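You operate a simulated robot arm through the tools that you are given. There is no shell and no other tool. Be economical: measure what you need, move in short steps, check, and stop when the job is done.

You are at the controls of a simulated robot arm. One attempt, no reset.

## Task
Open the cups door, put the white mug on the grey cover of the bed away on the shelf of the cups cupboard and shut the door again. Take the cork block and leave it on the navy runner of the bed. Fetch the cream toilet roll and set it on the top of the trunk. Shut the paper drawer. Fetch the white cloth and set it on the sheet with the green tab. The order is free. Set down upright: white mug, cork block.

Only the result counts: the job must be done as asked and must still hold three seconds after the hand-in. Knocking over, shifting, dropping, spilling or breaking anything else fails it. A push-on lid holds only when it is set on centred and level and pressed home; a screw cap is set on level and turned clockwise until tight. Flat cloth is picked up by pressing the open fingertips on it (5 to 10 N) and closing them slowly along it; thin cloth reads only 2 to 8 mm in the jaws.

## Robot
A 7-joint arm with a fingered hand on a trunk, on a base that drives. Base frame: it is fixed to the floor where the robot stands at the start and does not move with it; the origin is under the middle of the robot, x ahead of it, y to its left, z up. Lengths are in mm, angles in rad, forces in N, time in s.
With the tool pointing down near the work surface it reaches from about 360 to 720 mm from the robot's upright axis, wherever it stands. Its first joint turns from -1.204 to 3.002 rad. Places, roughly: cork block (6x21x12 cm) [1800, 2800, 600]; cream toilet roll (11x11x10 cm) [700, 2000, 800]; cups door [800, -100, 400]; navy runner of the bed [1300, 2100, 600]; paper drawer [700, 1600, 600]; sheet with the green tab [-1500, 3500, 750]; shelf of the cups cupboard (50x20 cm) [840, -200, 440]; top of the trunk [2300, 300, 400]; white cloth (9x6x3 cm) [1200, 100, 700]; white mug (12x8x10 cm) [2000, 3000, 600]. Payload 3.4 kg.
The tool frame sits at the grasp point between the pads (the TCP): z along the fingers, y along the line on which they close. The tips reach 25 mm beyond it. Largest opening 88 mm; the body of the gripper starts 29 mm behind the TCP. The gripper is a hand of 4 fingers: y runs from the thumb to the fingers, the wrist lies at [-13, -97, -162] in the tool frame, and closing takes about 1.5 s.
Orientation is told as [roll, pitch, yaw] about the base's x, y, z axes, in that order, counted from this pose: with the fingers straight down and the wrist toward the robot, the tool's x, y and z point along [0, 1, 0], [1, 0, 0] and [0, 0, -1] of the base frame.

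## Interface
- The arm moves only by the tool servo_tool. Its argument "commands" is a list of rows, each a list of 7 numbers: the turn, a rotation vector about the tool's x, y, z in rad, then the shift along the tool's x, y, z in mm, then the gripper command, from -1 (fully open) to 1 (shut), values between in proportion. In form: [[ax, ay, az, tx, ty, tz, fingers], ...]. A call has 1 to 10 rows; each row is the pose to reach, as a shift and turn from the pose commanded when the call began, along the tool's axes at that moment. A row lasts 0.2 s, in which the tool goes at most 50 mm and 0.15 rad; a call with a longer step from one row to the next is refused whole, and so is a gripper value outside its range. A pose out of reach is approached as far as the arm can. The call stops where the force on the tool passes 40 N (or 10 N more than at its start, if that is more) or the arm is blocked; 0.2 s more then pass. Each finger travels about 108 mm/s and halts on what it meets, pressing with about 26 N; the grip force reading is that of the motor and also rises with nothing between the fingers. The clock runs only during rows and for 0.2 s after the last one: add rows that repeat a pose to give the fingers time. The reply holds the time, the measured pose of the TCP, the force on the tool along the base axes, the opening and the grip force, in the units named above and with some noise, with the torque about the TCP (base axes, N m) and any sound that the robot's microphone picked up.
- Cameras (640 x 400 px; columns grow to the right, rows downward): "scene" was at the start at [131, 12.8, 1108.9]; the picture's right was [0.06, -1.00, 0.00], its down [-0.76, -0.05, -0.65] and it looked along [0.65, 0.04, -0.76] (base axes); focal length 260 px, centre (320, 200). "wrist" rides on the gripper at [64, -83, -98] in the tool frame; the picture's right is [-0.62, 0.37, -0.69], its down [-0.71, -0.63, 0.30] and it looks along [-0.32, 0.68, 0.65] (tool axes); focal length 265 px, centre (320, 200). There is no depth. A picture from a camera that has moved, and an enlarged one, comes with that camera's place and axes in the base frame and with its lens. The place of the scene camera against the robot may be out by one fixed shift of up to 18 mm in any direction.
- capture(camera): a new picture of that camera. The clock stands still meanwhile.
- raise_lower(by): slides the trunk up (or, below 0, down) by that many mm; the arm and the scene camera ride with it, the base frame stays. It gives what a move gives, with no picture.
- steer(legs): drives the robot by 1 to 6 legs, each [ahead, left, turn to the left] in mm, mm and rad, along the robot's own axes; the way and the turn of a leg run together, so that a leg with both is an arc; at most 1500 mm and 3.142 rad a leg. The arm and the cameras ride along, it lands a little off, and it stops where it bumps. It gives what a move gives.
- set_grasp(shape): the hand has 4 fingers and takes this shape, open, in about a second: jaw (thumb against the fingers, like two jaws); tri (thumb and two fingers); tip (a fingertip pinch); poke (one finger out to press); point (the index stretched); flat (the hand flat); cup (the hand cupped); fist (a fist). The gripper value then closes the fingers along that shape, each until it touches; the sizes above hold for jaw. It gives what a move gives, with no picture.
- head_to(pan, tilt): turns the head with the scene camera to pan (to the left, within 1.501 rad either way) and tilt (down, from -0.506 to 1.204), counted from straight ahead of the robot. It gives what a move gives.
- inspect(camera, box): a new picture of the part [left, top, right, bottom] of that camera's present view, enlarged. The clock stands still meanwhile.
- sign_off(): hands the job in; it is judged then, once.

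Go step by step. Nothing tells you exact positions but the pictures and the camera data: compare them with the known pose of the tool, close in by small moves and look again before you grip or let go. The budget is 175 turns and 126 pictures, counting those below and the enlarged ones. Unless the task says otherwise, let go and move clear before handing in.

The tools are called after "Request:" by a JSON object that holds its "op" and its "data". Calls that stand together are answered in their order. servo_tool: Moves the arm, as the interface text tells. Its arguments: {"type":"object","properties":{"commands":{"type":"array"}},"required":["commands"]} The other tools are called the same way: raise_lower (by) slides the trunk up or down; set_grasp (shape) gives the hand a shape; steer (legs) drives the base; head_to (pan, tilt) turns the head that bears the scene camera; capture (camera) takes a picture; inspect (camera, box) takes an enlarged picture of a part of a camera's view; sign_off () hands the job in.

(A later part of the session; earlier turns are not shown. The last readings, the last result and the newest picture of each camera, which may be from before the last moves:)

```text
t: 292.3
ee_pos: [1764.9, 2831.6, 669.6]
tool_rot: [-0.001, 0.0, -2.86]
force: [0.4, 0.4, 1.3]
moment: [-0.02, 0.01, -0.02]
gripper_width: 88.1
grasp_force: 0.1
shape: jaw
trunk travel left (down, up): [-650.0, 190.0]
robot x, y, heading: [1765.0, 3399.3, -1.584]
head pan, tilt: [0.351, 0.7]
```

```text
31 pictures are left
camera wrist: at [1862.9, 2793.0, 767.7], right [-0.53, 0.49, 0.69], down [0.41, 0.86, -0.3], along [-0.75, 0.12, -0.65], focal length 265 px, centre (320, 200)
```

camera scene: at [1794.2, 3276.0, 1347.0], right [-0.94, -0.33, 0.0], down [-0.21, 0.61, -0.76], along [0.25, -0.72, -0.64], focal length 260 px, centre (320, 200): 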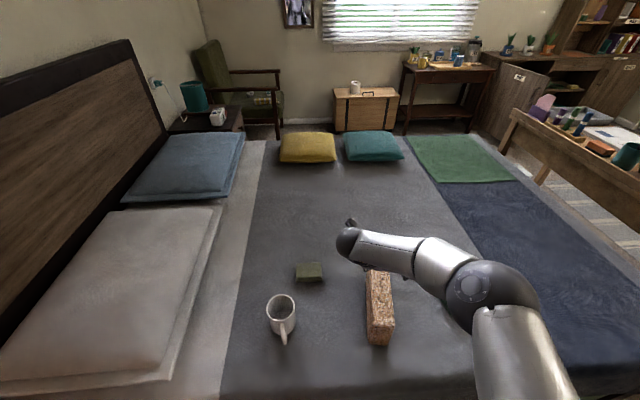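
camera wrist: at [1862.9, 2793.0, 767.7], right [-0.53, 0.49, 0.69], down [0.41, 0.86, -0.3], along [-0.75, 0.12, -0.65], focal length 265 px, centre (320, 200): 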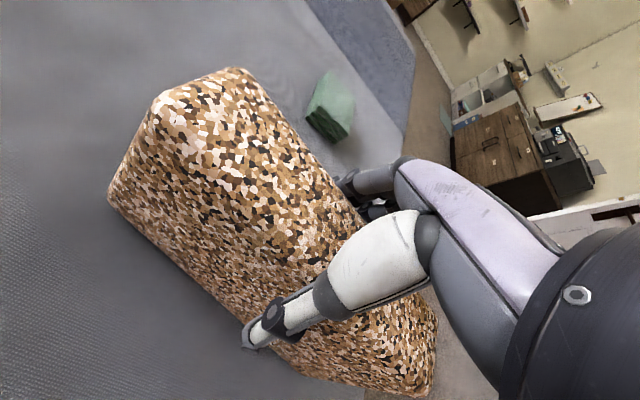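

Straddling the block. Closing and lifting.

Request:
{"op": "servo_tool", "data": {"commands": [[0, 0, 0, 0, 0, 0, -0.7], [0, 0, 0, 0, 0, 0, -0.3], [0, 0, 0, 0, 0, 0, 1], [0, 0, 0, 0, 0, 0, 1], [0, 0, 0, 0, 0, 0, 1], [0, 0, 0, 0, 0, 0, 1], [0, 0, 0, 0, 0, -10, 1], [0, 0, 0, 0, 0, -40, 1], [0, 0, 0, 0, 0, -80, 1], [0, 0, 0, 0, 0, -120, 1]]}}

Request:
{"op": "capture", "data": {"camera": "wrist"}}

```text
t: 294.5
ee_pos: [1765.2, 2830.1, 792.9]
tool_rot: [-0.001, 0.002, -2.861]
force: [0.3, -0.2, -3.2]
moment: [0.0, 0.01, -0.01]
gripper_width: 52.1
grasp_force: 25.8
shape: jaw
trunk travel left (down, up): [-650.0, 190.0]
robot x, y, heading: [1760.9, 3403.7, -1.586]
head pan, tilt: [0.351, 0.7]
```

```text
30 pictures are left
camera wrist: at [1863.0, 2792.1, 889.4], right [-0.53, 0.49, 0.69], down [0.41, 0.86, -0.3], along [-0.75, 0.12, -0.65], focal length 265 px, centre (320, 200)
```

wrist: 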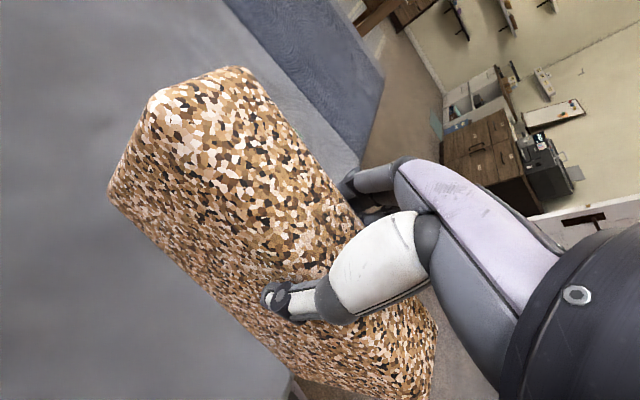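

Cork held. Sliding along the bed to the navy runner at its foot.

Request:
{"op": "steer", "data": {"legs": [[277, -681, 0]]}}

Request:
{"op": "head_to", "data": {"pan": 0.1, "tilt": 0.9}}

Request:
{"op": "capture", "data": {"camera": "scene"}}

Request:
{"op": "capture", "data": {"camera": "wrist"}}

```text
t: 298.4
ee_pos: [1095.1, 2559.4, 791.4]
tool_rot: [-0.001, 0.002, -2.85]
force: [-0.1, 0.5, -2.7]
moment: [-0.03, -0.01, -0.01]
gripper_width: 52.0
grasp_force: 25.9
shape: jaw
trunk travel left (down, up): [-650.0, 190.0]
robot x, y, heading: [1088.3, 3131.0, -1.581]
head pan, tilt: [0.351, 0.7]
```

```text
t: 299.2
ee_pos: [1095.7, 2561.7, 790.6]
tool_rot: [-0.001, 0.002, -2.849]
force: [-0.3, 0.0, -3.6]
moment: [-0.02, 0.0, -0.04]
gripper_width: 51.8
grasp_force: 25.9
shape: jaw
trunk travel left (down, up): [-650.0, 190.0]
robot x, y, heading: [1091.7, 3126.4, -1.581]
head pan, tilt: [0.099, 0.901]
```

```text
29 pictures are left
camera scene: at [1098.2, 3012.4, 1330.8], right [-1.0, -0.1, 0.0], down [-0.07, 0.78, -0.62], along [0.06, -0.62, -0.78], focal length 260 px, centre (320, 200)
```

scene: 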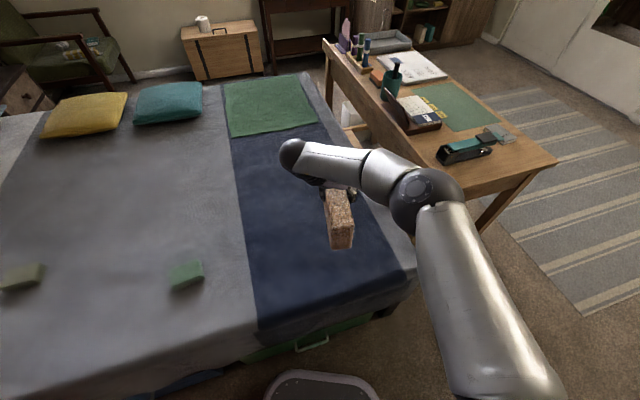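

```text
28 pictures are left
camera wrist: at [1193.2, 2523.6, 888.9], right [-0.53, 0.49, 0.69], down [0.4, 0.87, -0.3], along [-0.75, 0.12, -0.65], focal length 265 px, centre (320, 200)
```

wrist: 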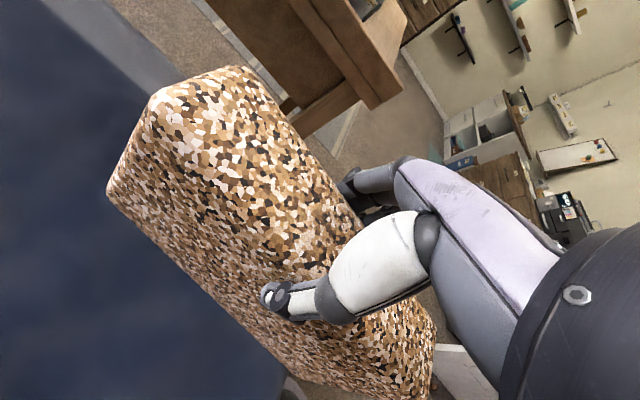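

The navy area lies beneath. Shifting 18 mm toward the runner's middle and lowering to contact.

Request:
{"op": "servo_tool", "data": {"commands": [[0, 0, 0, -1, -10, 30, 1], [0, 0, 0, -1, -19, 65, 1], [0, 0, 0, -1, -19, 95, 1], [0, 0, 0, -1, -19, 103, 1], [0, 0, 0, -1, -19, 109, 1], [0, 0, 0, -1, -19, 114, 1], [0, 0, 0, -1, -19, 119, 1], [0, 0, 0, -1, -19, 124, 1], [0, 0, 0, -1, -19, 129, 1]]}}

Request:
{"op": "capture", "data": {"camera": "scene"}}

```text
t: 301.2
ee_pos: [1113.0, 2567.6, 668.8]
tool_rot: [0.01, -0.003, -2.853]
force: [-1.7, -4.8, 28.5]
moment: [0.02, -0.08, 0.09]
gripper_width: 51.8
grasp_force: 25.7
shape: jaw
trunk travel left (down, up): [-650.0, 190.0]
robot x, y, heading: [1086.8, 3127.1, -1.57]
head pan, tilt: [0.099, 0.901]
```

```text
27 pictures are left
camera scene: at [1097.6, 3017.3, 1331.9], right [-1.0, -0.09, 0.0], down [-0.07, 0.78, -0.62], along [0.06, -0.62, -0.78], focal length 260 px, centre (320, 200)
```

scene: 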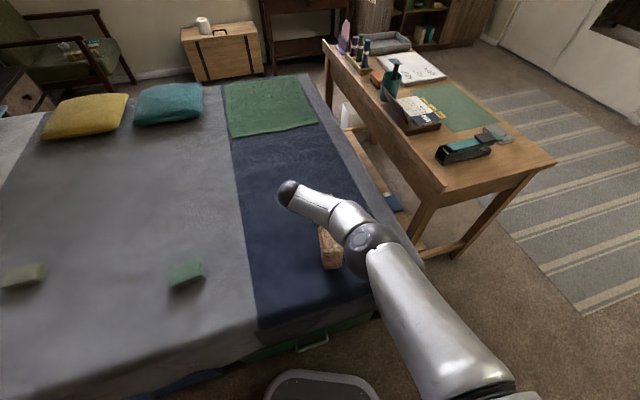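

Down on the runner, upright. Easing off, releasing and lifting away.

Request:
{"op": "servo_tool", "data": {"commands": [[0, 0, 0, 0, 0, -2, 1], [0, 0, 0, 0, 0, -3, 0.2], [0, 0, 0, 0, 0, -3, -0.5], [0, 0, 0, 0, 0, -3, -1], [0, 0, 0, 0, 0, -3, -1], [0, 0, 0, 0, 0, -3, -1]]}}

Request:
{"op": "servo_tool", "data": {"commands": [[0, 0, 0, 0, 0, -20, -1], [0, 0, 0, 0, 0, -50, -1], [0, 0, 0, 0, 0, -95, -1], [0, 0, 0, 0, 0, -140, -1], [0, 0, 0, 0, 0, -180, -1]]}}

Request:
{"op": "capture", "data": {"camera": "wrist"}}

```text
t: 302.6
ee_pos: [1113.6, 2569.0, 665.1]
tool_rot: [0.003, 0.002, -2.85]
force: [-0.6, -0.5, -0.1]
moment: [0.02, -0.04, -0.02]
gripper_width: 87.7
grasp_force: 0.0
shape: jaw
trunk travel left (down, up): [-650.0, 190.0]
robot x, y, heading: [1088.8, 3130.3, -1.575]
head pan, tilt: [0.099, 0.901]
```

```text
t: 303.8
ee_pos: [1111.9, 2568.9, 846.5]
tool_rot: [0.0, 0.002, -2.85]
force: [-0.5, -0.2, 0.5]
moment: [0.02, -0.02, 0.02]
gripper_width: 87.9
grasp_force: 0.0
shape: jaw
trunk travel left (down, up): [-650.0, 190.0]
robot x, y, heading: [1089.1, 3129.0, -1.578]
head pan, tilt: [0.099, 0.901]
```

```text
26 pictures are left
camera wrist: at [1210.0, 2530.9, 943.0], right [-0.53, 0.49, 0.69], down [0.4, 0.87, -0.3], along [-0.75, 0.11, -0.65], focal length 265 px, centre (320, 200)
```

wrist: 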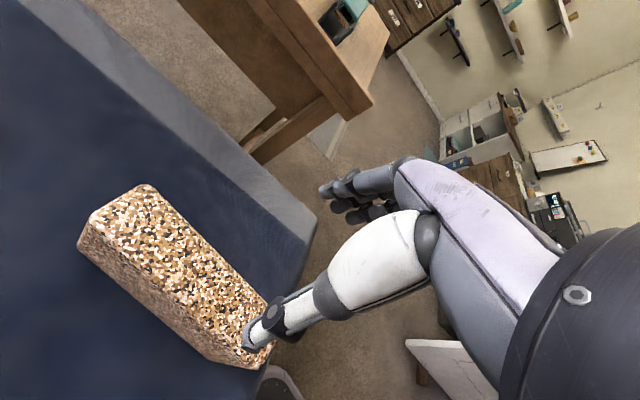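

Cork stands on the runner. Next the mug: its handle points toward the bed's edge, so I'll grip the handle with a horizontal hand. Re-standing and re-orienting.

Request:
{"op": "steer", "data": {"legs": [[-370, 639, 0], [0, 0, 0.5]]}}

Request:
{"op": "servo_tool", "data": {"commands": [[0, 0, -0.141, 0, 0, 0, -1], [0, 0, -0.282, 0, 0, 0, -1], [0, 0, -0.423, 0, 0, 0, -1], [0, 0, -0.564, 0, 0, 0, -1], [0, 0, -0.705, 0, 0, 0, -1], [0, 0, -0.846, 0, 0, 0, -1], [0, 0, -0.987, 0, 0, 0, -1], [0, 0, -1.128, 0, 0, 0, -1], [0, 0, -1.27, 0, 0, 0, -1]]}}

Request:
{"op": "servo_tool", "data": {"commands": [[-0.0864, 0.0864, 0.0864, 0, -10, 0, -1], [-0.1728, 0.1728, 0.1728, 0, -20, 0, -1], [-0.2592, 0.2592, 0.2592, 0, -30, 0, -1], [-0.3456, 0.3456, 0.3456, 0, -40, 0, -1], [-0.432, 0.432, 0.432, 0, -50, 0, -1], [-0.5184, 0.5184, 0.5184, 0, -60, 0, -1], [-0.6048, 0.6048, 0.6048, 0, -70, 0, -1]]}}

Request:
{"op": "servo_tool", "data": {"commands": [[-0.0864, 0.0864, 0.0864, 0, 0, 0, -1], [-0.1728, 0.1728, 0.1728, 0, 0, 0, -1], [-0.2592, 0.2592, 0.2592, 0, 0, 0, -1], [-0.3456, 0.3456, 0.3456, 0, 0, 0, -1], [-0.432, 0.432, 0.432, 0, 0, 0, -1], [-0.5184, 0.5184, 0.5184, 0, 0, 0, -1], [-0.6048, 0.6048, 0.6048, 0, 0, 0, -1]]}}

Request:
{"op": "head_to", "data": {"pan": 0.3, "tilt": 0.8}}

Request:
{"op": "capture", "data": {"camera": "scene"}}

Request:
{"op": "capture", "data": {"camera": "wrist"}}

```text
t: 309.2
ee_pos: [2021.4, 3022.1, 844.8]
tool_rot: [-0.001, 0.002, -2.335]
force: [-0.1, -0.3, 0.5]
moment: [0.0, -0.01, 0.01]
gripper_width: 87.7
grasp_force: 0.0
shape: jaw
trunk travel left (down, up): [-650.0, 190.0]
robot x, y, heading: [1721.5, 3499.2, -1.06]
head pan, tilt: [0.099, 0.901]
```

```text
t: 311.2
ee_pos: [2019.6, 3024.0, 845.2]
tool_rot: [0.001, 0.001, -1.063]
force: [-0.5, 0.5, 0.3]
moment: [0.0, 0.02, -0.02]
gripper_width: 87.7
grasp_force: 0.1
shape: jaw
trunk travel left (down, up): [-650.0, 190.0]
robot x, y, heading: [1725.0, 3496.7, -1.059]
head pan, tilt: [0.099, 0.901]
```

```text
t: 312.8
ee_pos: [1986.0, 3083.8, 843.9]
tool_rot: [0.788, -0.338, -1.853]
force: [0.1, 0.3, 0.4]
moment: [0.04, 0.01, 0.01]
gripper_width: 87.9
grasp_force: 0.0
shape: jaw
trunk travel left (down, up): [-650.0, 190.0]
robot x, y, heading: [1722.6, 3501.1, -1.066]
head pan, tilt: [0.099, 0.901]
```

```text
t: 314.4
ee_pos: [1987.4, 3085.4, 844.7]
tool_rot: [1.573, 0.003, -2.638]
force: [-1.1, -0.2, 0.4]
moment: [-0.03, 0.04, 0.02]
gripper_width: 87.8
grasp_force: 0.2
shape: jaw
trunk travel left (down, up): [-650.0, 190.0]
robot x, y, heading: [1720.9, 3499.1, -1.061]
head pan, tilt: [0.099, 0.901]
```

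```text
t: 315.2
ee_pos: [1985.8, 3084.1, 843.2]
tool_rot: [1.57, 0.001, -2.636]
force: [-0.7, -0.4, 0.0]
moment: [0.01, 0.02, 0.01]
gripper_width: 87.4
grasp_force: 0.0
shape: jaw
trunk travel left (down, up): [-650.0, 190.0]
robot x, y, heading: [1722.7, 3499.9, -1.06]
head pan, tilt: [0.3, 0.799]
```

```text
25 pictures are left
camera scene: at [1809.1, 3408.8, 1338.7], right [-0.69, -0.72, 0.0], down [-0.52, 0.49, -0.7], along [0.5, -0.48, -0.72], focal length 260 px, centre (320, 200)
```

scene: 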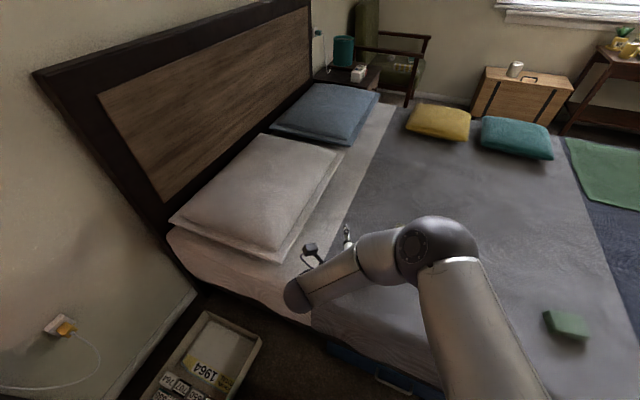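

```text
24 pictures are left
camera wrist: at [2011.9, 3210.7, 908.1], right [-0.66, 0.43, -0.62], down [0.7, 0.04, -0.71], along [-0.28, -0.9, -0.33], focal length 265 px, centre (320, 200)
```

wrist: 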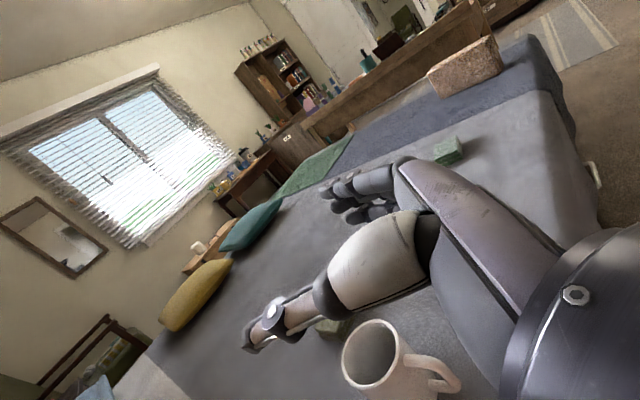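

Mug centre ≈ (2009,2980), handle pointing to (-0.42,0.91). Backing off 40 mm, then lowering to handle height.

Request:
{"op": "servo_tool", "data": {"commands": [[-0.035, 0, 0, 0, 0, -20, -1], [-0.07, 0, 0, 0, 0, -40, -1]]}}

Request:
{"op": "raise_lower", "data": {"by": -180}}

Request:
{"op": "capture", "data": {"camera": "wrist"}}

Request:
{"op": "capture", "data": {"camera": "scene"}}

```text
t: 315.8
ee_pos: [1964.6, 3110.9, 845.0]
tool_rot: [1.567, 0.004, -2.707]
force: [-0.2, 1.5, 0.6]
moment: [0.02, -0.03, 0.05]
gripper_width: 88.0
grasp_force: 0.0
shape: jaw
out of reach, approached as far as the arm can: row 2
trunk travel left (down, up): [-650.0, 190.0]
robot x, y, heading: [1722.6, 3496.4, -1.058]
head pan, tilt: [0.3, 0.799]
```

```text
t: 317.8
ee_pos: [1965.5, 3111.2, 665.7]
tool_rot: [1.567, 0.004, -2.705]
force: [0.2, 0.4, 0.9]
moment: [-0.04, -0.04, -0.05]
gripper_width: 87.9
grasp_force: 0.0
shape: jaw
trunk travel left (down, up): [-470.0, 370.0]
robot x, y, heading: [1723.6, 3498.8, -1.062]
head pan, tilt: [0.3, 0.799]
```

```text
23 pictures are left
camera wrist: at [1998.8, 3235.3, 729.0], right [-0.63, 0.47, -0.62], down [0.7, -0.01, -0.71], along [-0.34, -0.88, -0.33], focal length 265 px, centre (320, 200)
```

wrist: 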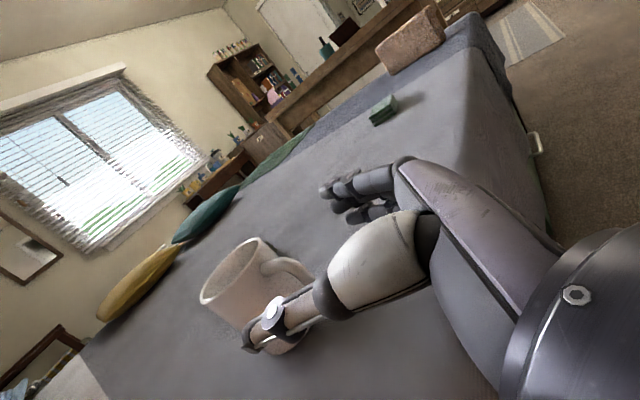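

```text
22 pictures are left
camera scene: at [1809.1, 3408.9, 1158.8], right [-0.69, -0.72, 0.0], down [-0.52, 0.49, -0.7], along [0.51, -0.48, -0.72], focal length 260 px, centre (320, 200)
```

scene: 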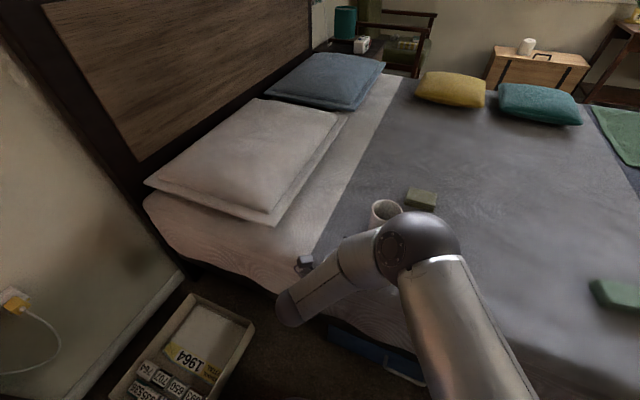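

Alignment: need 15 mm right, 67 mm ahead, 53 mm down. Lowering, then advancing with the handle between the pads.

Request:
{"op": "raise_lower", "data": {"by": -53}}

Request:
{"op": "servo_tool", "data": {"commands": [[0, 0, 0, 0, 15, 0, -1], [0, 0, 0, 0, 15, 15, -1], [0, 0, 0, 0, 15, 30, -1]]}}

Request:
{"op": "capture", "data": {"camera": "wrist"}}

```text
t: 318.7
ee_pos: [1965.0, 3110.9, 610.3]
tool_rot: [1.567, 0.002, -2.704]
force: [-0.5, 0.1, 0.0]
moment: [0.0, 0.0, 0.01]
gripper_width: 88.0
grasp_force: 0.1
shape: jaw
trunk travel left (down, up): [-417.0, 423.0]
robot x, y, heading: [1721.3, 3499.6, -1.064]
head pan, tilt: [0.3, 0.799]
```

```text
t: 319.5
ee_pos: [1963.5, 3078.7, 612.5]
tool_rot: [1.567, 0.003, -2.706]
force: [0.1, 0.0, -0.1]
moment: [0.04, -0.02, -0.04]
gripper_width: 87.5
grasp_force: 0.1
shape: jaw
trunk travel left (down, up): [-417.0, 423.0]
robot x, y, heading: [1725.7, 3500.4, -1.06]
head pan, tilt: [0.3, 0.799]
```

```text
21 pictures are left
camera wrist: at [1997.5, 3202.2, 676.5], right [-0.63, 0.47, -0.62], down [0.7, -0.01, -0.71], along [-0.34, -0.88, -0.33], focal length 265 px, centre (320, 200)
```

wrist: 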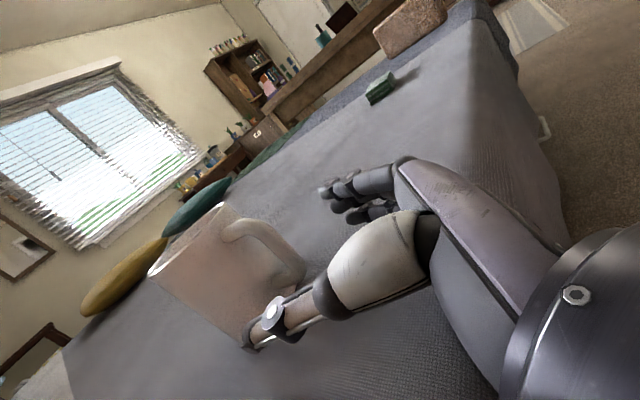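

Handle is laterally centred, 32 mm ahead. Advancing 38 mm and closing.

Request:
{"op": "servo_tool", "data": {"commands": [[0, 0, 0, 0, 0, 15, -1], [0, 0, 0, 0, 0, 28, -1], [0, 0, 0, 0, 0, 38, -1], [0, 0, 0, 0, 0, 38, -0.5], [0, 0, 0, 0, 0, 38, 0], [0, 0, 0, 0, 0, 38, 0.5], [0, 0, 0, 0, 0, 38, 1], [0, 0, 0, 0, 0, 38, 1], [0, 0, 0, 0, 0, 38, 1], [0, 0, 0, 0, 0, 38, 1]]}}

Request:
{"op": "capture", "data": {"camera": "wrist"}}

```text
t: 321.7
ee_pos: [1980.2, 3043.8, 610.5]
tool_rot: [1.567, 0.004, -2.704]
force: [-0.4, -1.5, 1.0]
moment: [0.02, 0.08, -0.02]
gripper_width: 6.1
grasp_force: 25.8
shape: jaw
trunk travel left (down, up): [-417.0, 423.0]
robot x, y, heading: [1723.3, 3501.3, -1.063]
head pan, tilt: [0.3, 0.799]
```

```text
20 pictures are left
camera wrist: at [2013.6, 3167.8, 675.9], right [-0.63, 0.47, -0.62], down [0.7, -0.01, -0.71], along [-0.34, -0.88, -0.33], focal length 265 px, centre (320, 200)
```

wrist: 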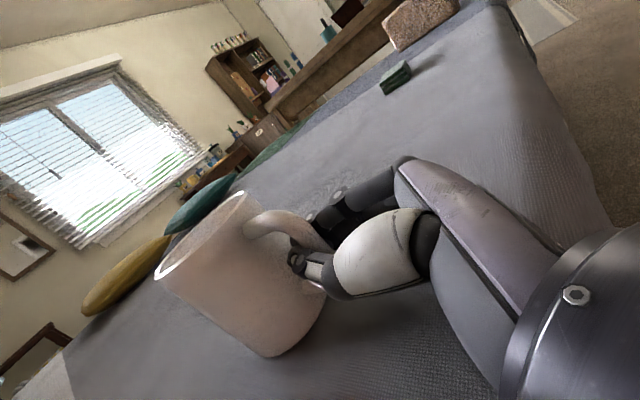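

Gripping the handle (6 mm). Lifting gently to test.

Request:
{"op": "servo_tool", "data": {"commands": [[0, 0, 0, 8, 0, 0, 1], [0, 0, 0, 25, 0, 0, 1], [0, 0, 0, 50, 0, 0, 1], [0, 0, 0, 50, 0, 0, 1]]}}

Request:
{"op": "capture", "data": {"camera": "wrist"}}

```text
t: 322.7
ee_pos: [1979.1, 3043.9, 663.7]
tool_rot: [1.569, 0.004, -2.705]
force: [0.2, 0.0, -1.7]
moment: [0.05, 0.07, -0.02]
gripper_width: 5.8
grasp_force: 26.4
shape: jaw
trunk travel left (down, up): [-417.0, 423.0]
robot x, y, heading: [1720.1, 3497.3, -1.064]
head pan, tilt: [0.3, 0.799]
```

```text
19 pictures are left
camera wrist: at [2013.0, 3167.4, 726.5], right [-0.63, 0.47, -0.62], down [0.7, -0.01, -0.71], along [-0.34, -0.88, -0.33], focal length 265 px, centre (320, 200)
```

wrist: 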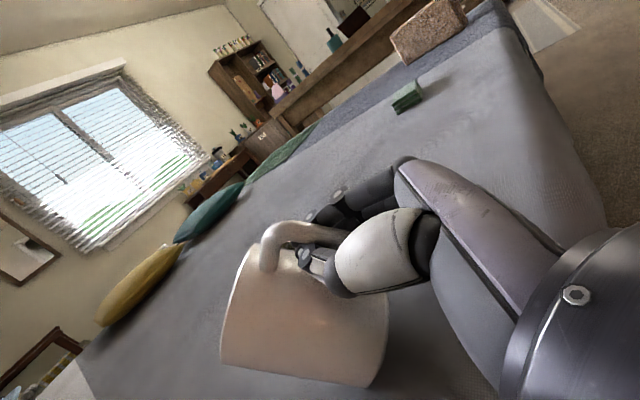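

The mug pitched forward in the handle grip — not secure. I'll lower it back so the bed rights it, release, and instead grip the rim from above (thumb inside), as worked for the roll.

Request:
{"op": "servo_tool", "data": {"commands": [[0, 0, 0, -15, 0, 0, 1], [0, 0, 0, -25, 0, 0, 1], [0, 0, 0, -33, 0, 0, 1], [0, 0, 0, -40, 0, 0, 1], [0, 0, 0, -46, 0, 0, 1], [0, 0, 0, -51, 0, 0, 1], [0, 0, 0, -53, 0, 0, 1]]}}

Request:
{"op": "capture", "data": {"camera": "wrist"}}

```text
t: 324.3
ee_pos: [1980.3, 3043.8, 607.0]
tool_rot: [1.569, 0.003, -2.706]
force: [-0.7, -1.2, 2.4]
moment: [-0.06, 0.01, -0.02]
gripper_width: 4.9
grasp_force: 25.4
shape: jaw
trunk travel left (down, up): [-417.0, 423.0]
robot x, y, heading: [1723.3, 3501.4, -1.058]
head pan, tilt: [0.3, 0.799]
```

```text
18 pictures are left
camera wrist: at [2014.0, 3167.7, 671.9], right [-0.62, 0.47, -0.62], down [0.7, -0.01, -0.71], along [-0.34, -0.88, -0.33], focal length 265 px, centre (320, 200)
```

wrist: 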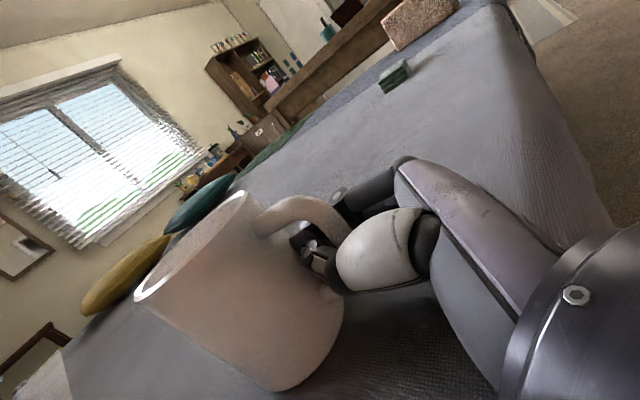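

Mug is upright again. Releasing, backing out, raising, and re-orienting for the rim grip with a slight lean.

Request:
{"op": "servo_tool", "data": {"commands": [[0, 0, 0, 0, 0, 0, 0.4], [0, 0, 0, 0, 0, 0, -0.2], [0, 0, 0, 0, 0, 0, -1], [0, 0, 0, 0, 0, 0, -1], [0, 0, 0, 0, 0, 0, -1], [0, 0, 0, 0, 0, -15, -1], [0, 0, 0, 0, 0, -40, -1], [0, 0, 0, 0, 0, -65, -1]]}}

Request:
{"op": "raise_lower", "data": {"by": 240}}

Request:
{"op": "servo_tool", "data": {"commands": [[0.0864, -0.0864, -0.0864, 0, 0, 0, -1], [0.1728, -0.1728, -0.1728, 0, 0, 0, -1], [0.2592, -0.2592, -0.2592, 0, 0, 0, -1], [0.3456, -0.3456, -0.3456, 0, 0, 0, -1], [0.432, -0.432, -0.432, 0, 0, 0, -1], [0.5184, -0.5184, -0.5184, 0, 0, 0, -1], [0.6048, -0.6048, -0.6048, 0, 0, 0, -1]]}}

Request:
{"op": "servo_tool", "data": {"commands": [[0.0864, -0.0864, -0.0864, 0, 0, 0, -1], [0.1728, -0.1728, -0.1728, 0, 0, 0, -1], [0.2592, -0.2592, -0.2592, 0, 0, 0, -1], [0.3456, -0.3456, -0.3456, 0, 0, 0, -1], [0.432, -0.432, -0.432, 0, 0, 0, -1], [0.5184, -0.5184, -0.5184, 0, 0, 0, -1], [0.6048, -0.6048, -0.6048, 0, 0, 0, -1]]}}

Request:
{"op": "capture", "data": {"camera": "wrist"}}

```text
t: 326.1
ee_pos: [1952.8, 3103.1, 609.5]
tool_rot: [1.57, 0.003, -2.706]
force: [0.4, -0.1, 0.5]
moment: [0.03, 0.0, 0.01]
gripper_width: 87.5
grasp_force: 0.0
shape: jaw
trunk travel left (down, up): [-417.0, 423.0]
robot x, y, heading: [1724.4, 3496.4, -1.062]
head pan, tilt: [0.3, 0.799]
```

```text
t: 328.6
ee_pos: [1952.3, 3103.2, 848.2]
tool_rot: [1.568, 0.004, -2.705]
force: [-0.1, 0.4, -0.4]
moment: [0.01, 0.01, 0.01]
gripper_width: 87.8
grasp_force: 0.1
shape: jaw
trunk travel left (down, up): [-657.0, 183.0]
robot x, y, heading: [1722.5, 3496.2, -1.061]
head pan, tilt: [0.3, 0.799]
```

```text
t: 330.2
ee_pos: [1953.0, 3101.5, 848.5]
tool_rot: [0.783, -0.336, -1.915]
force: [0.5, 0.3, 0.6]
moment: [-0.03, 0.01, 0.0]
gripper_width: 88.0
grasp_force: 0.0
shape: jaw
trunk travel left (down, up): [-657.0, 183.0]
robot x, y, heading: [1722.8, 3500.2, -1.063]
head pan, tilt: [0.3, 0.799]
```

```text
t: 331.8
ee_pos: [1953.6, 3104.3, 850.1]
tool_rot: [0.005, 0.003, -1.133]
force: [0.0, -0.5, -0.1]
moment: [-0.01, -0.02, 0.0]
gripper_width: 87.7
grasp_force: 0.0
shape: jaw
trunk travel left (down, up): [-657.0, 183.0]
robot x, y, heading: [1724.8, 3502.9, -1.058]
head pan, tilt: [0.3, 0.799]
```

```text
17 pictures are left
camera wrist: at [1976.8, 3205.5, 948.8], right [-0.41, -0.6, 0.69], down [-0.91, 0.27, -0.3], along [0.0, -0.75, -0.66], focal length 265 px, centre (320, 200)
```

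wrist: 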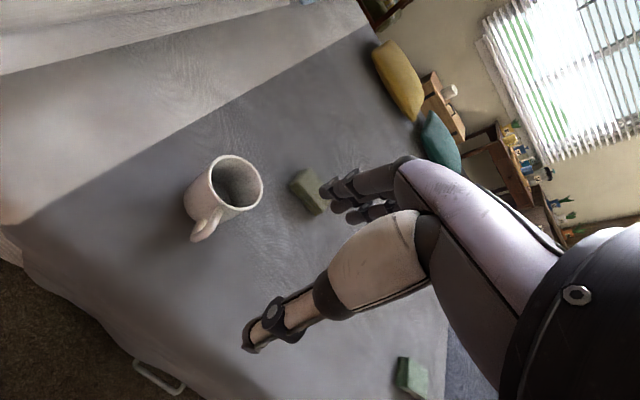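

Mug upright; rim centre ≈ (2043,3002). I'll half-close the fingers, lean the hand 0.25 rad, and hover above the far wall.

Request:
{"op": "steer", "data": {"legs": [[60, 0, 0]]}}

Request:
{"op": "servo_tool", "data": {"commands": [[-0.08, 0, 0, 10, 30, 0, 0], [-0.16, 0, 0, 20, 65, 10, 0], [-0.25, 0, 0, 33, 100, 30, 0], [-0.25, 0, 0, 33, 108, 70, 0], [-0.25, 0, 0, 33, 108, 105, 0], [-0.25, 0, 0, 33, 108, 125, 0]]}}

Request:
{"op": "capture", "data": {"camera": "wrist"}}

```text
t: 332.8
ee_pos: [1982.6, 3050.7, 849.4]
tool_rot: [0.005, 0.001, -1.135]
force: [0.8, -0.6, -0.6]
moment: [0.02, 0.0, -0.01]
gripper_width: 87.4
grasp_force: 0.1
shape: jaw
trunk travel left (down, up): [-657.0, 183.0]
robot x, y, heading: [1750.3, 3447.2, -1.059]
head pan, tilt: [0.3, 0.799]
```

```text
t: 334.2
ee_pos: [2058.5, 2966.8, 723.7]
tool_rot: [0.003, -0.248, -1.133]
force: [-0.3, -0.8, -0.9]
moment: [-0.02, 0.01, 0.01]
gripper_width: 44.4
grasp_force: 0.1
shape: jaw
trunk travel left (down, up): [-657.0, 183.0]
robot x, y, heading: [1752.9, 3448.1, -1.062]
head pan, tilt: [0.3, 0.799]
```

```text
16 pictures are left
camera wrist: at [2072.6, 3088.7, 798.2], right [-0.48, -0.43, 0.76], down [-0.87, 0.18, -0.45], along [0.06, -0.88, -0.47], focal length 265 px, centre (320, 200)
```

wrist: 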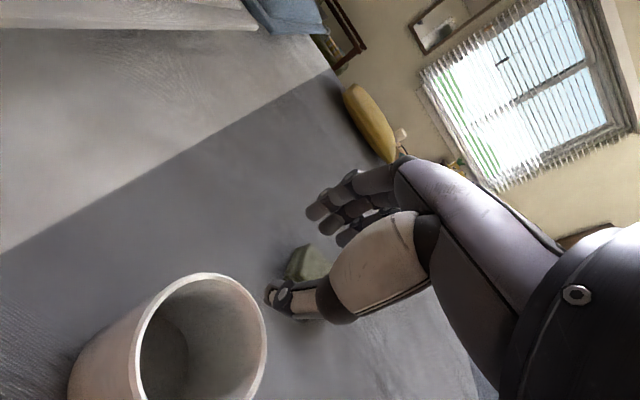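

Rim centre triangulated at (2044,3002,645); the far wall is right under the TCP. Straight descent, then close.

Request:
{"op": "servo_tool", "data": {"commands": [[0, 0, 0, 0, -9, 34, 0], [0, 0, 0, 0, -15, 58, 0], [0, 0, 0, 0, -19, 74, 0], [0, 0, 0, 0, -21, 84, 0], [0, 0, 0, 0, -21, 84, 0]]}}

Request:
{"op": "capture", "data": {"camera": "wrist"}}

```text
t: 335.4
ee_pos: [2058.8, 2967.5, 638.4]
tool_rot: [0.002, -0.248, -1.135]
force: [-0.1, 0.2, 0.8]
moment: [-0.01, -0.01, 0.0]
gripper_width: 44.3
grasp_force: 0.2
shape: jaw
trunk travel left (down, up): [-657.0, 183.0]
robot x, y, heading: [1752.4, 3446.6, -1.061]
head pan, tilt: [0.3, 0.799]
```

```text
15 pictures are left
camera wrist: at [2071.8, 3090.2, 712.4], right [-0.48, -0.43, 0.76], down [-0.87, 0.18, -0.45], along [0.06, -0.88, -0.47], focal length 265 px, centre (320, 200)
```

wrist: 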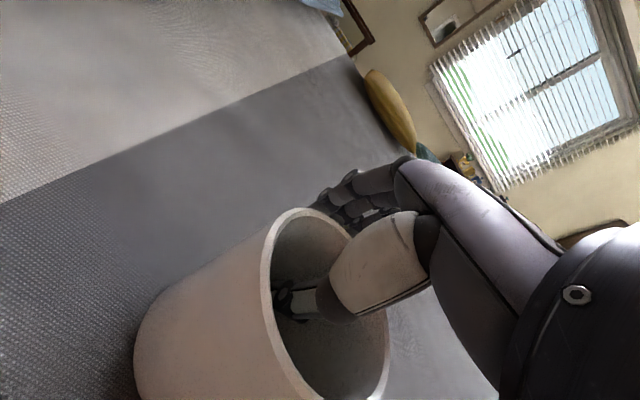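

Thumb is inside, fingers outside the far wall, no contact yet. Closing and lifting.

Request:
{"op": "servo_tool", "data": {"commands": [[0, 0, 0, 0, 0, 0, 0.3], [0, 0, 0, 0, 0, 0, 0.6], [0, 0, 0, 0, 0, 0, 1], [0, 0, 0, 0, 0, 0, 1], [0, 0, 0, 0, 0, 0, 1], [0, 0, 0, 0, 0, 0, 1], [0, 0, 0, 0, 2, -9, 1], [0, 0, 0, 0, 9, -35, 1], [0, 0, 0, 0, 17, -68, 1], [0, 0, 0, 0, 25, -100, 1]]}}

Request:
{"op": "capture", "data": {"camera": "wrist"}}

```text
t: 337.6
ee_pos: [2059.9, 2969.0, 741.2]
tool_rot: [0.004, -0.246, -1.135]
force: [-0.1, 0.6, -2.2]
moment: [-0.05, -0.07, 0.02]
gripper_width: 0.2
grasp_force: 26.3
shape: jaw
trunk travel left (down, up): [-657.0, 183.0]
robot x, y, heading: [1750.3, 3449.8, -1.057]
head pan, tilt: [0.3, 0.799]
```

```text
14 pictures are left
camera wrist: at [2072.8, 3090.2, 815.9], right [-0.48, -0.43, 0.76], down [-0.87, 0.18, -0.45], along [0.06, -0.88, -0.47], focal length 265 px, centre (320, 200)
```

wrist: 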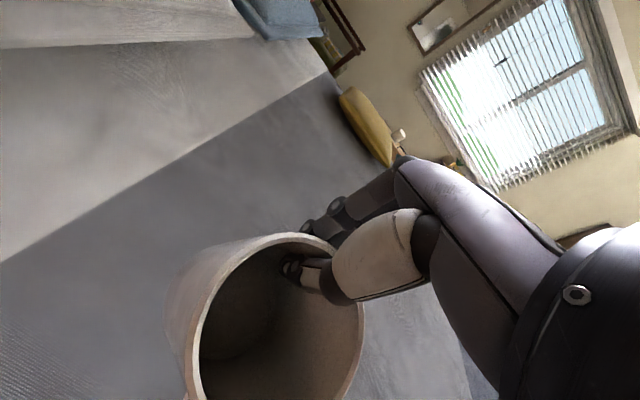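

Mug lifted; it hangs from the rim with some tilt, which will right itself on the shelf as it did on the bed. Driving back to the cupboard.

Request:
{"op": "raise_lower", "data": {"by": 80}}

Request:
{"op": "steer", "data": {"legs": [[-200, 0, 0], [0, 0, -2.08], [1450, 350, 0], [380, 0, 0], [0, 0, 1.57]]}}

Request:
{"op": "steer", "data": {"legs": [[1400, 0, 0], [900, 0, 0]]}}

```text
t: 338.7
ee_pos: [2059.1, 2967.6, 821.4]
tool_rot: [0.005, -0.247, -1.135]
force: [0.3, -0.3, -3.4]
moment: [-0.08, -0.03, 0.0]
gripper_width: 0.0
grasp_force: 26.5
shape: jaw
trunk travel left (down, up): [-737.0, 103.0]
robot x, y, heading: [1748.8, 3450.0, -1.059]
head pan, tilt: [0.3, 0.799]
```

```text
t: 358.2
ee_pos: [-208.4, 2781.2, 820.7]
tool_rot: [0.004, -0.245, -1.715]
force: [-1.2, -0.9, -2.6]
moment: [-0.06, 0.01, 0.01]
gripper_width: 0.0
grasp_force: 26.0
shape: jaw
trunk travel left (down, up): [-737.0, 103.0]
robot x, y, heading: [-202.0, 3355.6, -1.643]
head pan, tilt: [0.3, 0.799]
```

```text
t: 369.6
ee_pos: [-336.9, 466.2, 820.3]
tool_rot: [0.002, -0.245, -1.695]
force: [0.7, 0.3, -2.9]
moment: [-0.07, 0.01, -0.01]
gripper_width: 0.1
grasp_force: 25.9
shape: jaw
trunk travel left (down, up): [-737.0, 103.0]
robot x, y, heading: [-341.1, 1037.3, -1.623]
head pan, tilt: [0.3, 0.799]
```

Request:
{"op": "steer", "data": {"legs": [[0, 714, 0], [480, 0, 0], [0, 0, 0.52]]}}

Request:
{"op": "head_to", "data": {"pan": 0.15, "tilt": 0.75}}

Request:
{"op": "raise_lower", "data": {"by": -215}}

Request:
{"op": "capture", "data": {"camera": "scene"}}

Request:
{"op": "capture", "data": {"camera": "wrist"}}

```text
t: 377.3
ee_pos: [614.2, 34.1, 821.3]
tool_rot: [0.005, -0.246, -1.178]
force: [0.4, -0.1, -2.0]
moment: [-0.07, -0.05, 0.02]
gripper_width: 0.1
grasp_force: 26.0
shape: jaw
trunk travel left (down, up): [-737.0, 103.0]
robot x, y, heading: [328.1, 525.6, -1.105]
head pan, tilt: [0.3, 0.799]
```

```text
t: 378.0
ee_pos: [614.5, 33.2, 820.3]
tool_rot: [0.004, -0.246, -1.181]
force: [-0.2, -0.4, -2.5]
moment: [-0.07, -0.03, 0.02]
gripper_width: 0.0
grasp_force: 26.0
shape: jaw
trunk travel left (down, up): [-737.0, 103.0]
robot x, y, heading: [326.5, 528.4, -1.101]
head pan, tilt: [0.15, 0.75]
```

```text
t: 380.3
ee_pos: [614.6, 34.6, 607.1]
tool_rot: [0.003, -0.246, -1.177]
force: [-0.4, -0.7, -2.1]
moment: [-0.07, -0.01, -0.03]
gripper_width: 0.0
grasp_force: 25.8
shape: jaw
trunk travel left (down, up): [-522.0, 318.0]
robot x, y, heading: [326.5, 524.6, -1.1]
head pan, tilt: [0.15, 0.75]
```

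```text
13 pictures are left
camera scene: at [402.0, 422.6, 1214.7], right [-0.82, -0.58, 0.0], down [-0.4, 0.56, -0.73], along [0.42, -0.6, -0.68], focal length 260 px, centre (320, 200)
```

scene: 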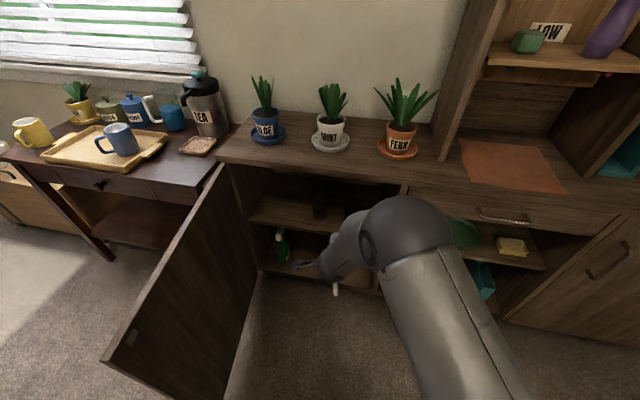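

```text
12 pictures are left
camera wrist: at [633.4, 155.2, 680.5], right [-0.5, -0.41, 0.76], down [-0.86, 0.22, -0.45], along [0.02, -0.88, -0.47], focal length 265 px, centre (320, 200)
```

wrist: 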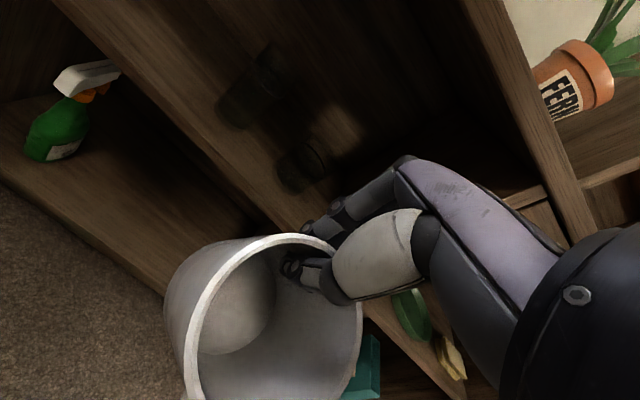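

I see the shelf (front edge ~70–90 mm behind the door plane, dark glasses toward its back). Target for the mug: a free spot between, e≈290 from the hinge. Slight extra lean, lower to 580, and drive in.

Request:
{"op": "servo_tool", "data": {"commands": [[-0.12, 0, 0, 0, 0, 0, 1]]}}

Request:
{"op": "raise_lower", "data": {"by": -25}}

Request:
{"op": "steer", "data": {"legs": [[0, 65, 0], [205, 0, 0]]}}

Request:
{"op": "capture", "data": {"camera": "wrist"}}

Request:
{"op": "capture", "data": {"camera": "scene"}}

```text
t: 380.7
ee_pos: [615.0, 33.4, 605.1]
tool_rot: [0.001, -0.367, -1.178]
force: [-0.8, -0.3, -2.2]
moment: [-0.03, -0.04, 0.02]
gripper_width: 0.3
grasp_force: 26.1
shape: jaw
trunk travel left (down, up): [-522.0, 318.0]
robot x, y, heading: [329.4, 527.1, -1.106]
head pan, tilt: [0.15, 0.75]
```

```text
t: 381.4
ee_pos: [614.3, 34.2, 578.8]
tool_rot: [0.005, -0.365, -1.177]
force: [-0.5, -0.1, -3.5]
moment: [-0.05, -0.04, 0.0]
gripper_width: 0.1
grasp_force: 25.6
shape: jaw
trunk travel left (down, up): [-497.0, 343.0]
robot x, y, heading: [327.8, 529.3, -1.105]
head pan, tilt: [0.15, 0.75]
```

```text
t: 383.6
ee_pos: [765.0, -120.4, 580.3]
tool_rot: [0.003, -0.364, -1.18]
force: [1.4, -0.4, -2.5]
moment: [-0.06, -0.03, 0.01]
gripper_width: 0.0
grasp_force: 26.1
shape: jaw
trunk travel left (down, up): [-497.0, 343.0]
robot x, y, heading: [477.5, 371.5, -1.106]
head pan, tilt: [0.15, 0.75]
```

```text
11 pictures are left
camera wrist: at [779.9, 8.5, 641.9], right [-0.54, -0.33, 0.78], down [-0.84, 0.17, -0.51], along [0.03, -0.93, -0.37], focal length 265 px, centre (320, 200)
```

wrist: 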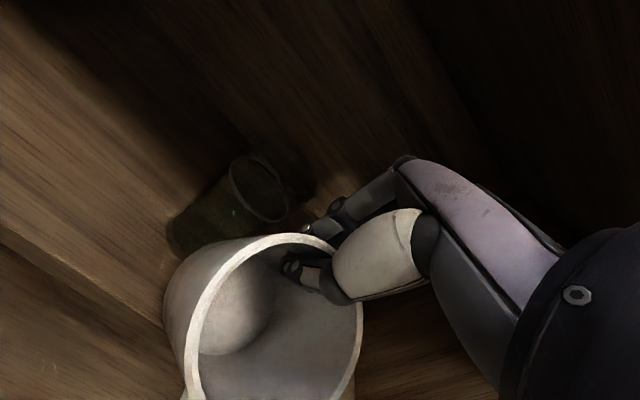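

```text
10 pictures are left
camera scene: at [552.7, 268.0, 1189.6], right [-0.82, -0.58, 0.0], down [-0.39, 0.56, -0.73], along [0.42, -0.6, -0.68], focal length 260 px, centre (320, 200)
```

scene: 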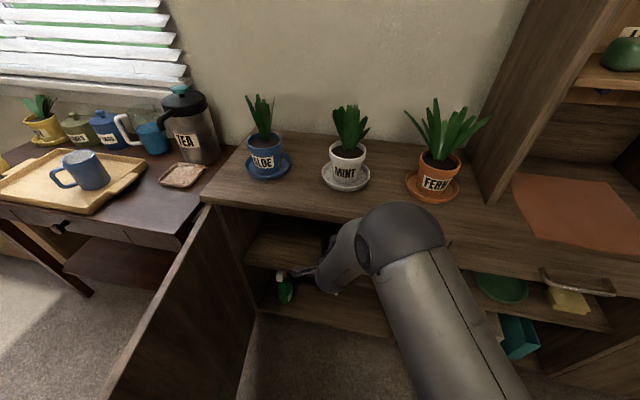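

A glass stands right ahead (e≈265, n≈160), so I'll use the empty left part of the shelf (e≈145). Backing 60 mm, then shifting the hand left.

Request:
{"op": "steer", "data": {"legs": [[-60, 0, 0]]}}

Request:
{"op": "servo_tool", "data": {"commands": [[0, 0.018, -0.047, 37, 0, 0, 1], [0, 0.036, -0.094, 74, 0, 0, 1], [0, 0.054, -0.141, 111, 0, 0, 1], [0, 0.071, -0.187, 147, 0, 0, 1]]}}

Request:
{"op": "capture", "data": {"camera": "wrist"}}

```text
t: 384.6
ee_pos: [736.2, -66.1, 580.9]
tool_rot: [0.004, -0.367, -1.178]
force: [-0.9, -0.3, -2.9]
moment: [-0.03, -0.03, -0.01]
gripper_width: 0.0
grasp_force: 25.8
shape: jaw
trunk travel left (down, up): [-497.0, 343.0]
robot x, y, heading: [451.0, 431.4, -1.105]
head pan, tilt: [0.15, 0.75]
```

```text
t: 385.6
ee_pos: [872.4, -10.2, 580.8]
tool_rot: [0.001, -0.365, -0.978]
force: [1.1, 1.4, -2.1]
moment: [-0.05, -0.01, 0.0]
gripper_width: 0.0
grasp_force: 26.2
shape: jaw
trunk travel left (down, up): [-497.0, 343.0]
robot x, y, heading: [451.7, 426.6, -1.107]
head pan, tilt: [0.15, 0.75]
```

```text
9 pictures are left
camera wrist: at [861.9, 119.4, 642.7], right [-0.46, -0.43, 0.78], down [-0.86, 0.0, -0.51], along [0.22, -0.9, -0.37], focal length 265 px, centre (320, 200)
```

wrist: 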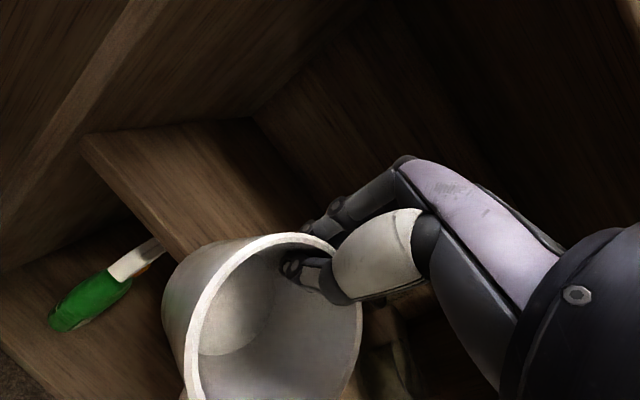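

The left part of the shelf is empty (front edge n≈54). Moving in above it, then lowering with a forward arc so the mug pivots upright on its near bottom edge.

Request:
{"op": "servo_tool", "data": {"commands": [[0, 0, 0, 0, 35, 13, 1], [0, 0, 0, 0, 71, 27, 1]]}}

Request:
{"op": "servo_tool", "data": {"commands": [[0, 0, 0, 0, -4.3, 11.2, 1], [0, 0, 0, 0, -8.6, 22.4, 1], [0, 0, 0, 0, 0.4, 26.9, 1], [0, 0, 0, 0, 9, 32.4, 1], [0, 0, 0, 0, 17.3, 38.7, 1], [0, 0, 0, 0, 25.6, 45.1, 1]]}}

Request:
{"op": "capture", "data": {"camera": "wrist"}}

```text
t: 386.2
ee_pos: [911.8, -72.4, 579.4]
tool_rot: [0.004, -0.363, -0.981]
force: [0.5, -0.3, -2.7]
moment: [-0.02, -0.03, -0.03]
gripper_width: 0.0
grasp_force: 26.3
shape: jaw
trunk travel left (down, up): [-497.0, 343.0]
robot x, y, heading: [452.1, 427.4, -1.105]
head pan, tilt: [0.15, 0.75]
```

```text
t: 387.6
ee_pos: [911.8, -71.9, 560.2]
tool_rot: [0.001, -0.366, -0.981]
force: [-0.1, -0.5, -2.8]
moment: [-0.05, -0.02, 0.01]
gripper_width: 0.0
grasp_force: 26.4
shape: jaw
out of reach, approached as far as the arm can: row 3, 4, 5, 6
trunk travel left (down, up): [-497.0, 343.0]
robot x, y, heading: [449.6, 424.9, -1.107]
head pan, tilt: [0.15, 0.75]
```

```text
8 pictures are left
camera wrist: at [901.2, 58.1, 620.0], right [-0.46, -0.43, 0.78], down [-0.86, 0.0, -0.51], along [0.22, -0.9, -0.37], focal length 265 px, centre (320, 200)
```

wrist: 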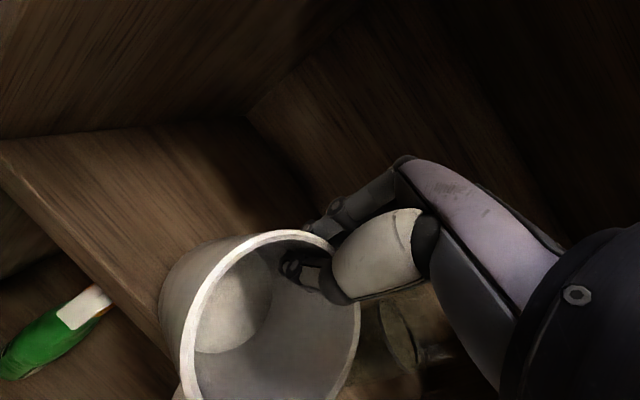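

Arm is at its limit, so I'll do the remaining arc with trunk and base in small steps.

Request:
{"op": "raise_lower", "data": {"by": -6}}

Request:
{"op": "steer", "data": {"legs": [[22, 0, 0]]}}

Request:
{"op": "raise_lower", "data": {"by": -4}}

Request:
{"op": "steer", "data": {"legs": [[20, 0, 0]]}}

Request:
{"op": "raise_lower", "data": {"by": -5}}

Request:
{"op": "capture", "data": {"camera": "wrist"}}

```text
t: 388.1
ee_pos: [910.5, -71.1, 552.7]
tool_rot: [0.002, -0.366, -0.981]
force: [0.6, 0.4, -2.7]
moment: [-0.09, -0.03, 0.01]
gripper_width: 0.2
grasp_force: 25.7
shape: jaw
trunk travel left (down, up): [-491.0, 349.0]
robot x, y, heading: [451.5, 427.3, -1.109]
head pan, tilt: [0.15, 0.75]
```

```text
t: 388.9
ee_pos: [921.2, -91.5, 552.6]
tool_rot: [0.003, -0.367, -0.979]
force: [-0.1, -0.2, -2.8]
moment: [-0.03, -0.02, -0.02]
gripper_width: 0.1
grasp_force: 25.8
shape: jaw
trunk travel left (down, up): [-491.0, 349.0]
robot x, y, heading: [460.9, 406.7, -1.107]
head pan, tilt: [0.15, 0.75]
```

```text
t: 389.5
ee_pos: [921.0, -90.6, 548.4]
tool_rot: [0.001, -0.365, -0.98]
force: [0.2, 0.2, -2.9]
moment: [-0.08, -0.06, -0.03]
gripper_width: 0.0
grasp_force: 26.0
shape: jaw
trunk travel left (down, up): [-487.0, 353.0]
robot x, y, heading: [461.7, 405.3, -1.1]
head pan, tilt: [0.15, 0.75]
```

```text
t: 390.3
ee_pos: [929.6, -108.2, 548.4]
tool_rot: [0.002, -0.368, -0.977]
force: [-0.2, -0.3, -2.8]
moment: [-0.03, -0.06, 0.02]
gripper_width: 0.0
grasp_force: 25.9
shape: jaw
trunk travel left (down, up): [-487.0, 353.0]
robot x, y, heading: [471.0, 389.2, -1.103]
head pan, tilt: [0.15, 0.75]
```

```text
t: 390.8
ee_pos: [930.1, -108.7, 544.4]
tool_rot: [0.001, -0.37, -0.981]
force: [0.6, -0.6, 2.3]
moment: [-0.03, -0.06, -0.02]
gripper_width: 0.0
grasp_force: 26.3
shape: jaw
trunk travel left (down, up): [-482.0, 358.0]
robot x, y, heading: [468.7, 391.5, -1.102]
head pan, tilt: [0.15, 0.75]
```

```text
7 pictures are left
camera wrist: at [920.1, 20.4, 605.5], right [-0.46, -0.43, 0.78], down [-0.86, 0.0, -0.51], along [0.22, -0.91, -0.36], focal length 265 px, centre (320, 200)
```

wrist: 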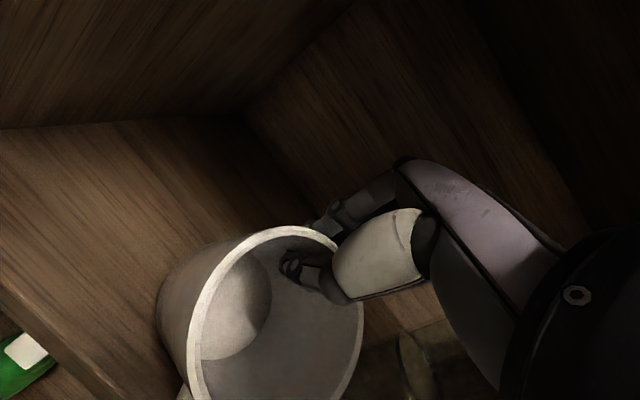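

Contact: near bottom edge on the shelf. Continuing forward/down to pivot it upright.

Request:
{"op": "steer", "data": {"legs": [[20, 0, 0]]}}

Request:
{"op": "raise_lower", "data": {"by": -4}}

Request:
{"op": "steer", "data": {"legs": [[20, 0, 0]]}}

Request:
{"op": "raise_lower", "data": {"by": -6}}

Request:
{"op": "steer", "data": {"legs": [[14, 0, 0]]}}

Request:
{"op": "raise_lower", "data": {"by": -6}}

Request:
{"op": "capture", "data": {"camera": "wrist"}}

```text
t: 391.6
ee_pos: [940.5, -126.9, 543.5]
tool_rot: [0.002, -0.366, -0.978]
force: [0.2, -0.3, -1.2]
moment: [-0.01, -0.04, -0.03]
gripper_width: 0.2
grasp_force: 25.8
shape: jaw
trunk travel left (down, up): [-482.0, 358.0]
robot x, y, heading: [481.4, 370.3, -1.106]
head pan, tilt: [0.15, 0.75]
```

```text
t: 392.1
ee_pos: [940.0, -127.9, 543.4]
tool_rot: [0.001, -0.371, -0.978]
force: [2.7, -3.7, 9.5]
moment: [-0.12, -0.08, -0.01]
gripper_width: 0.3
grasp_force: 25.9
shape: jaw
trunk travel left (down, up): [-478.0, 362.0]
robot x, y, heading: [479.5, 373.2, -1.108]
head pan, tilt: [0.15, 0.75]
```

```text
t: 392.9
ee_pos: [948.1, -144.8, 540.2]
tool_rot: [0.001, -0.366, -0.978]
force: [-0.3, -0.7, -0.9]
moment: [-0.03, -0.02, -0.01]
gripper_width: 0.1
grasp_force: 26.2
shape: jaw
trunk travel left (down, up): [-478.0, 362.0]
robot x, y, heading: [487.9, 352.2, -1.107]
head pan, tilt: [0.15, 0.75]
```

```text
t: 393.5
ee_pos: [947.4, -145.1, 533.8]
tool_rot: [0.001, -0.366, -0.98]
force: [1.3, -0.9, 0.6]
moment: [-0.05, 0.0, 0.0]
gripper_width: 0.2
grasp_force: 26.0
shape: jaw
trunk travel left (down, up): [-472.0, 368.0]
robot x, y, heading: [489.8, 350.3, -1.109]
head pan, tilt: [0.15, 0.75]
```

```text
t: 394.2
ee_pos: [954.6, -158.7, 534.3]
tool_rot: [0.002, -0.367, -0.98]
force: [0.3, -0.4, -1.1]
moment: [-0.04, 0.01, -0.02]
gripper_width: 0.2
grasp_force: 26.3
shape: jaw
trunk travel left (down, up): [-472.0, 368.0]
robot x, y, heading: [494.5, 340.7, -1.103]
head pan, tilt: [0.15, 0.75]
```

```text
t: 394.8
ee_pos: [955.3, -157.8, 529.2]
tool_rot: [0.001, -0.368, -0.981]
force: [0.5, -1.5, 3.7]
moment: [-0.01, -0.01, 0.02]
gripper_width: 0.3
grasp_force: 26.1
shape: jaw
trunk travel left (down, up): [-466.0, 374.0]
robot x, y, heading: [493.4, 339.5, -1.106]
head pan, tilt: [0.15, 0.75]
```

```text
6 pictures are left
camera wrist: at [944.5, -28.4, 589.9], right [-0.46, -0.42, 0.78], down [-0.86, 0.0, -0.51], along [0.22, -0.91, -0.36], focal length 265 px, centre (320, 200)
```

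wrist: 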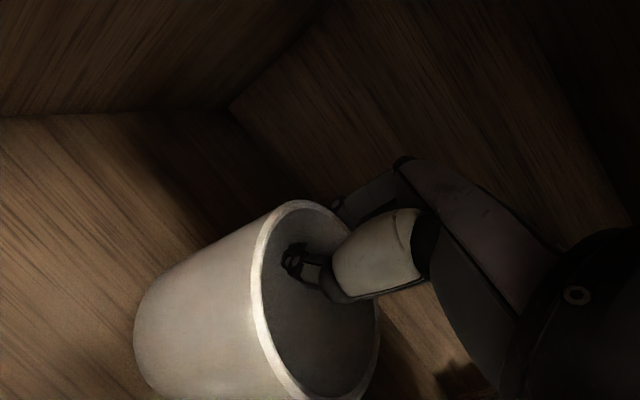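

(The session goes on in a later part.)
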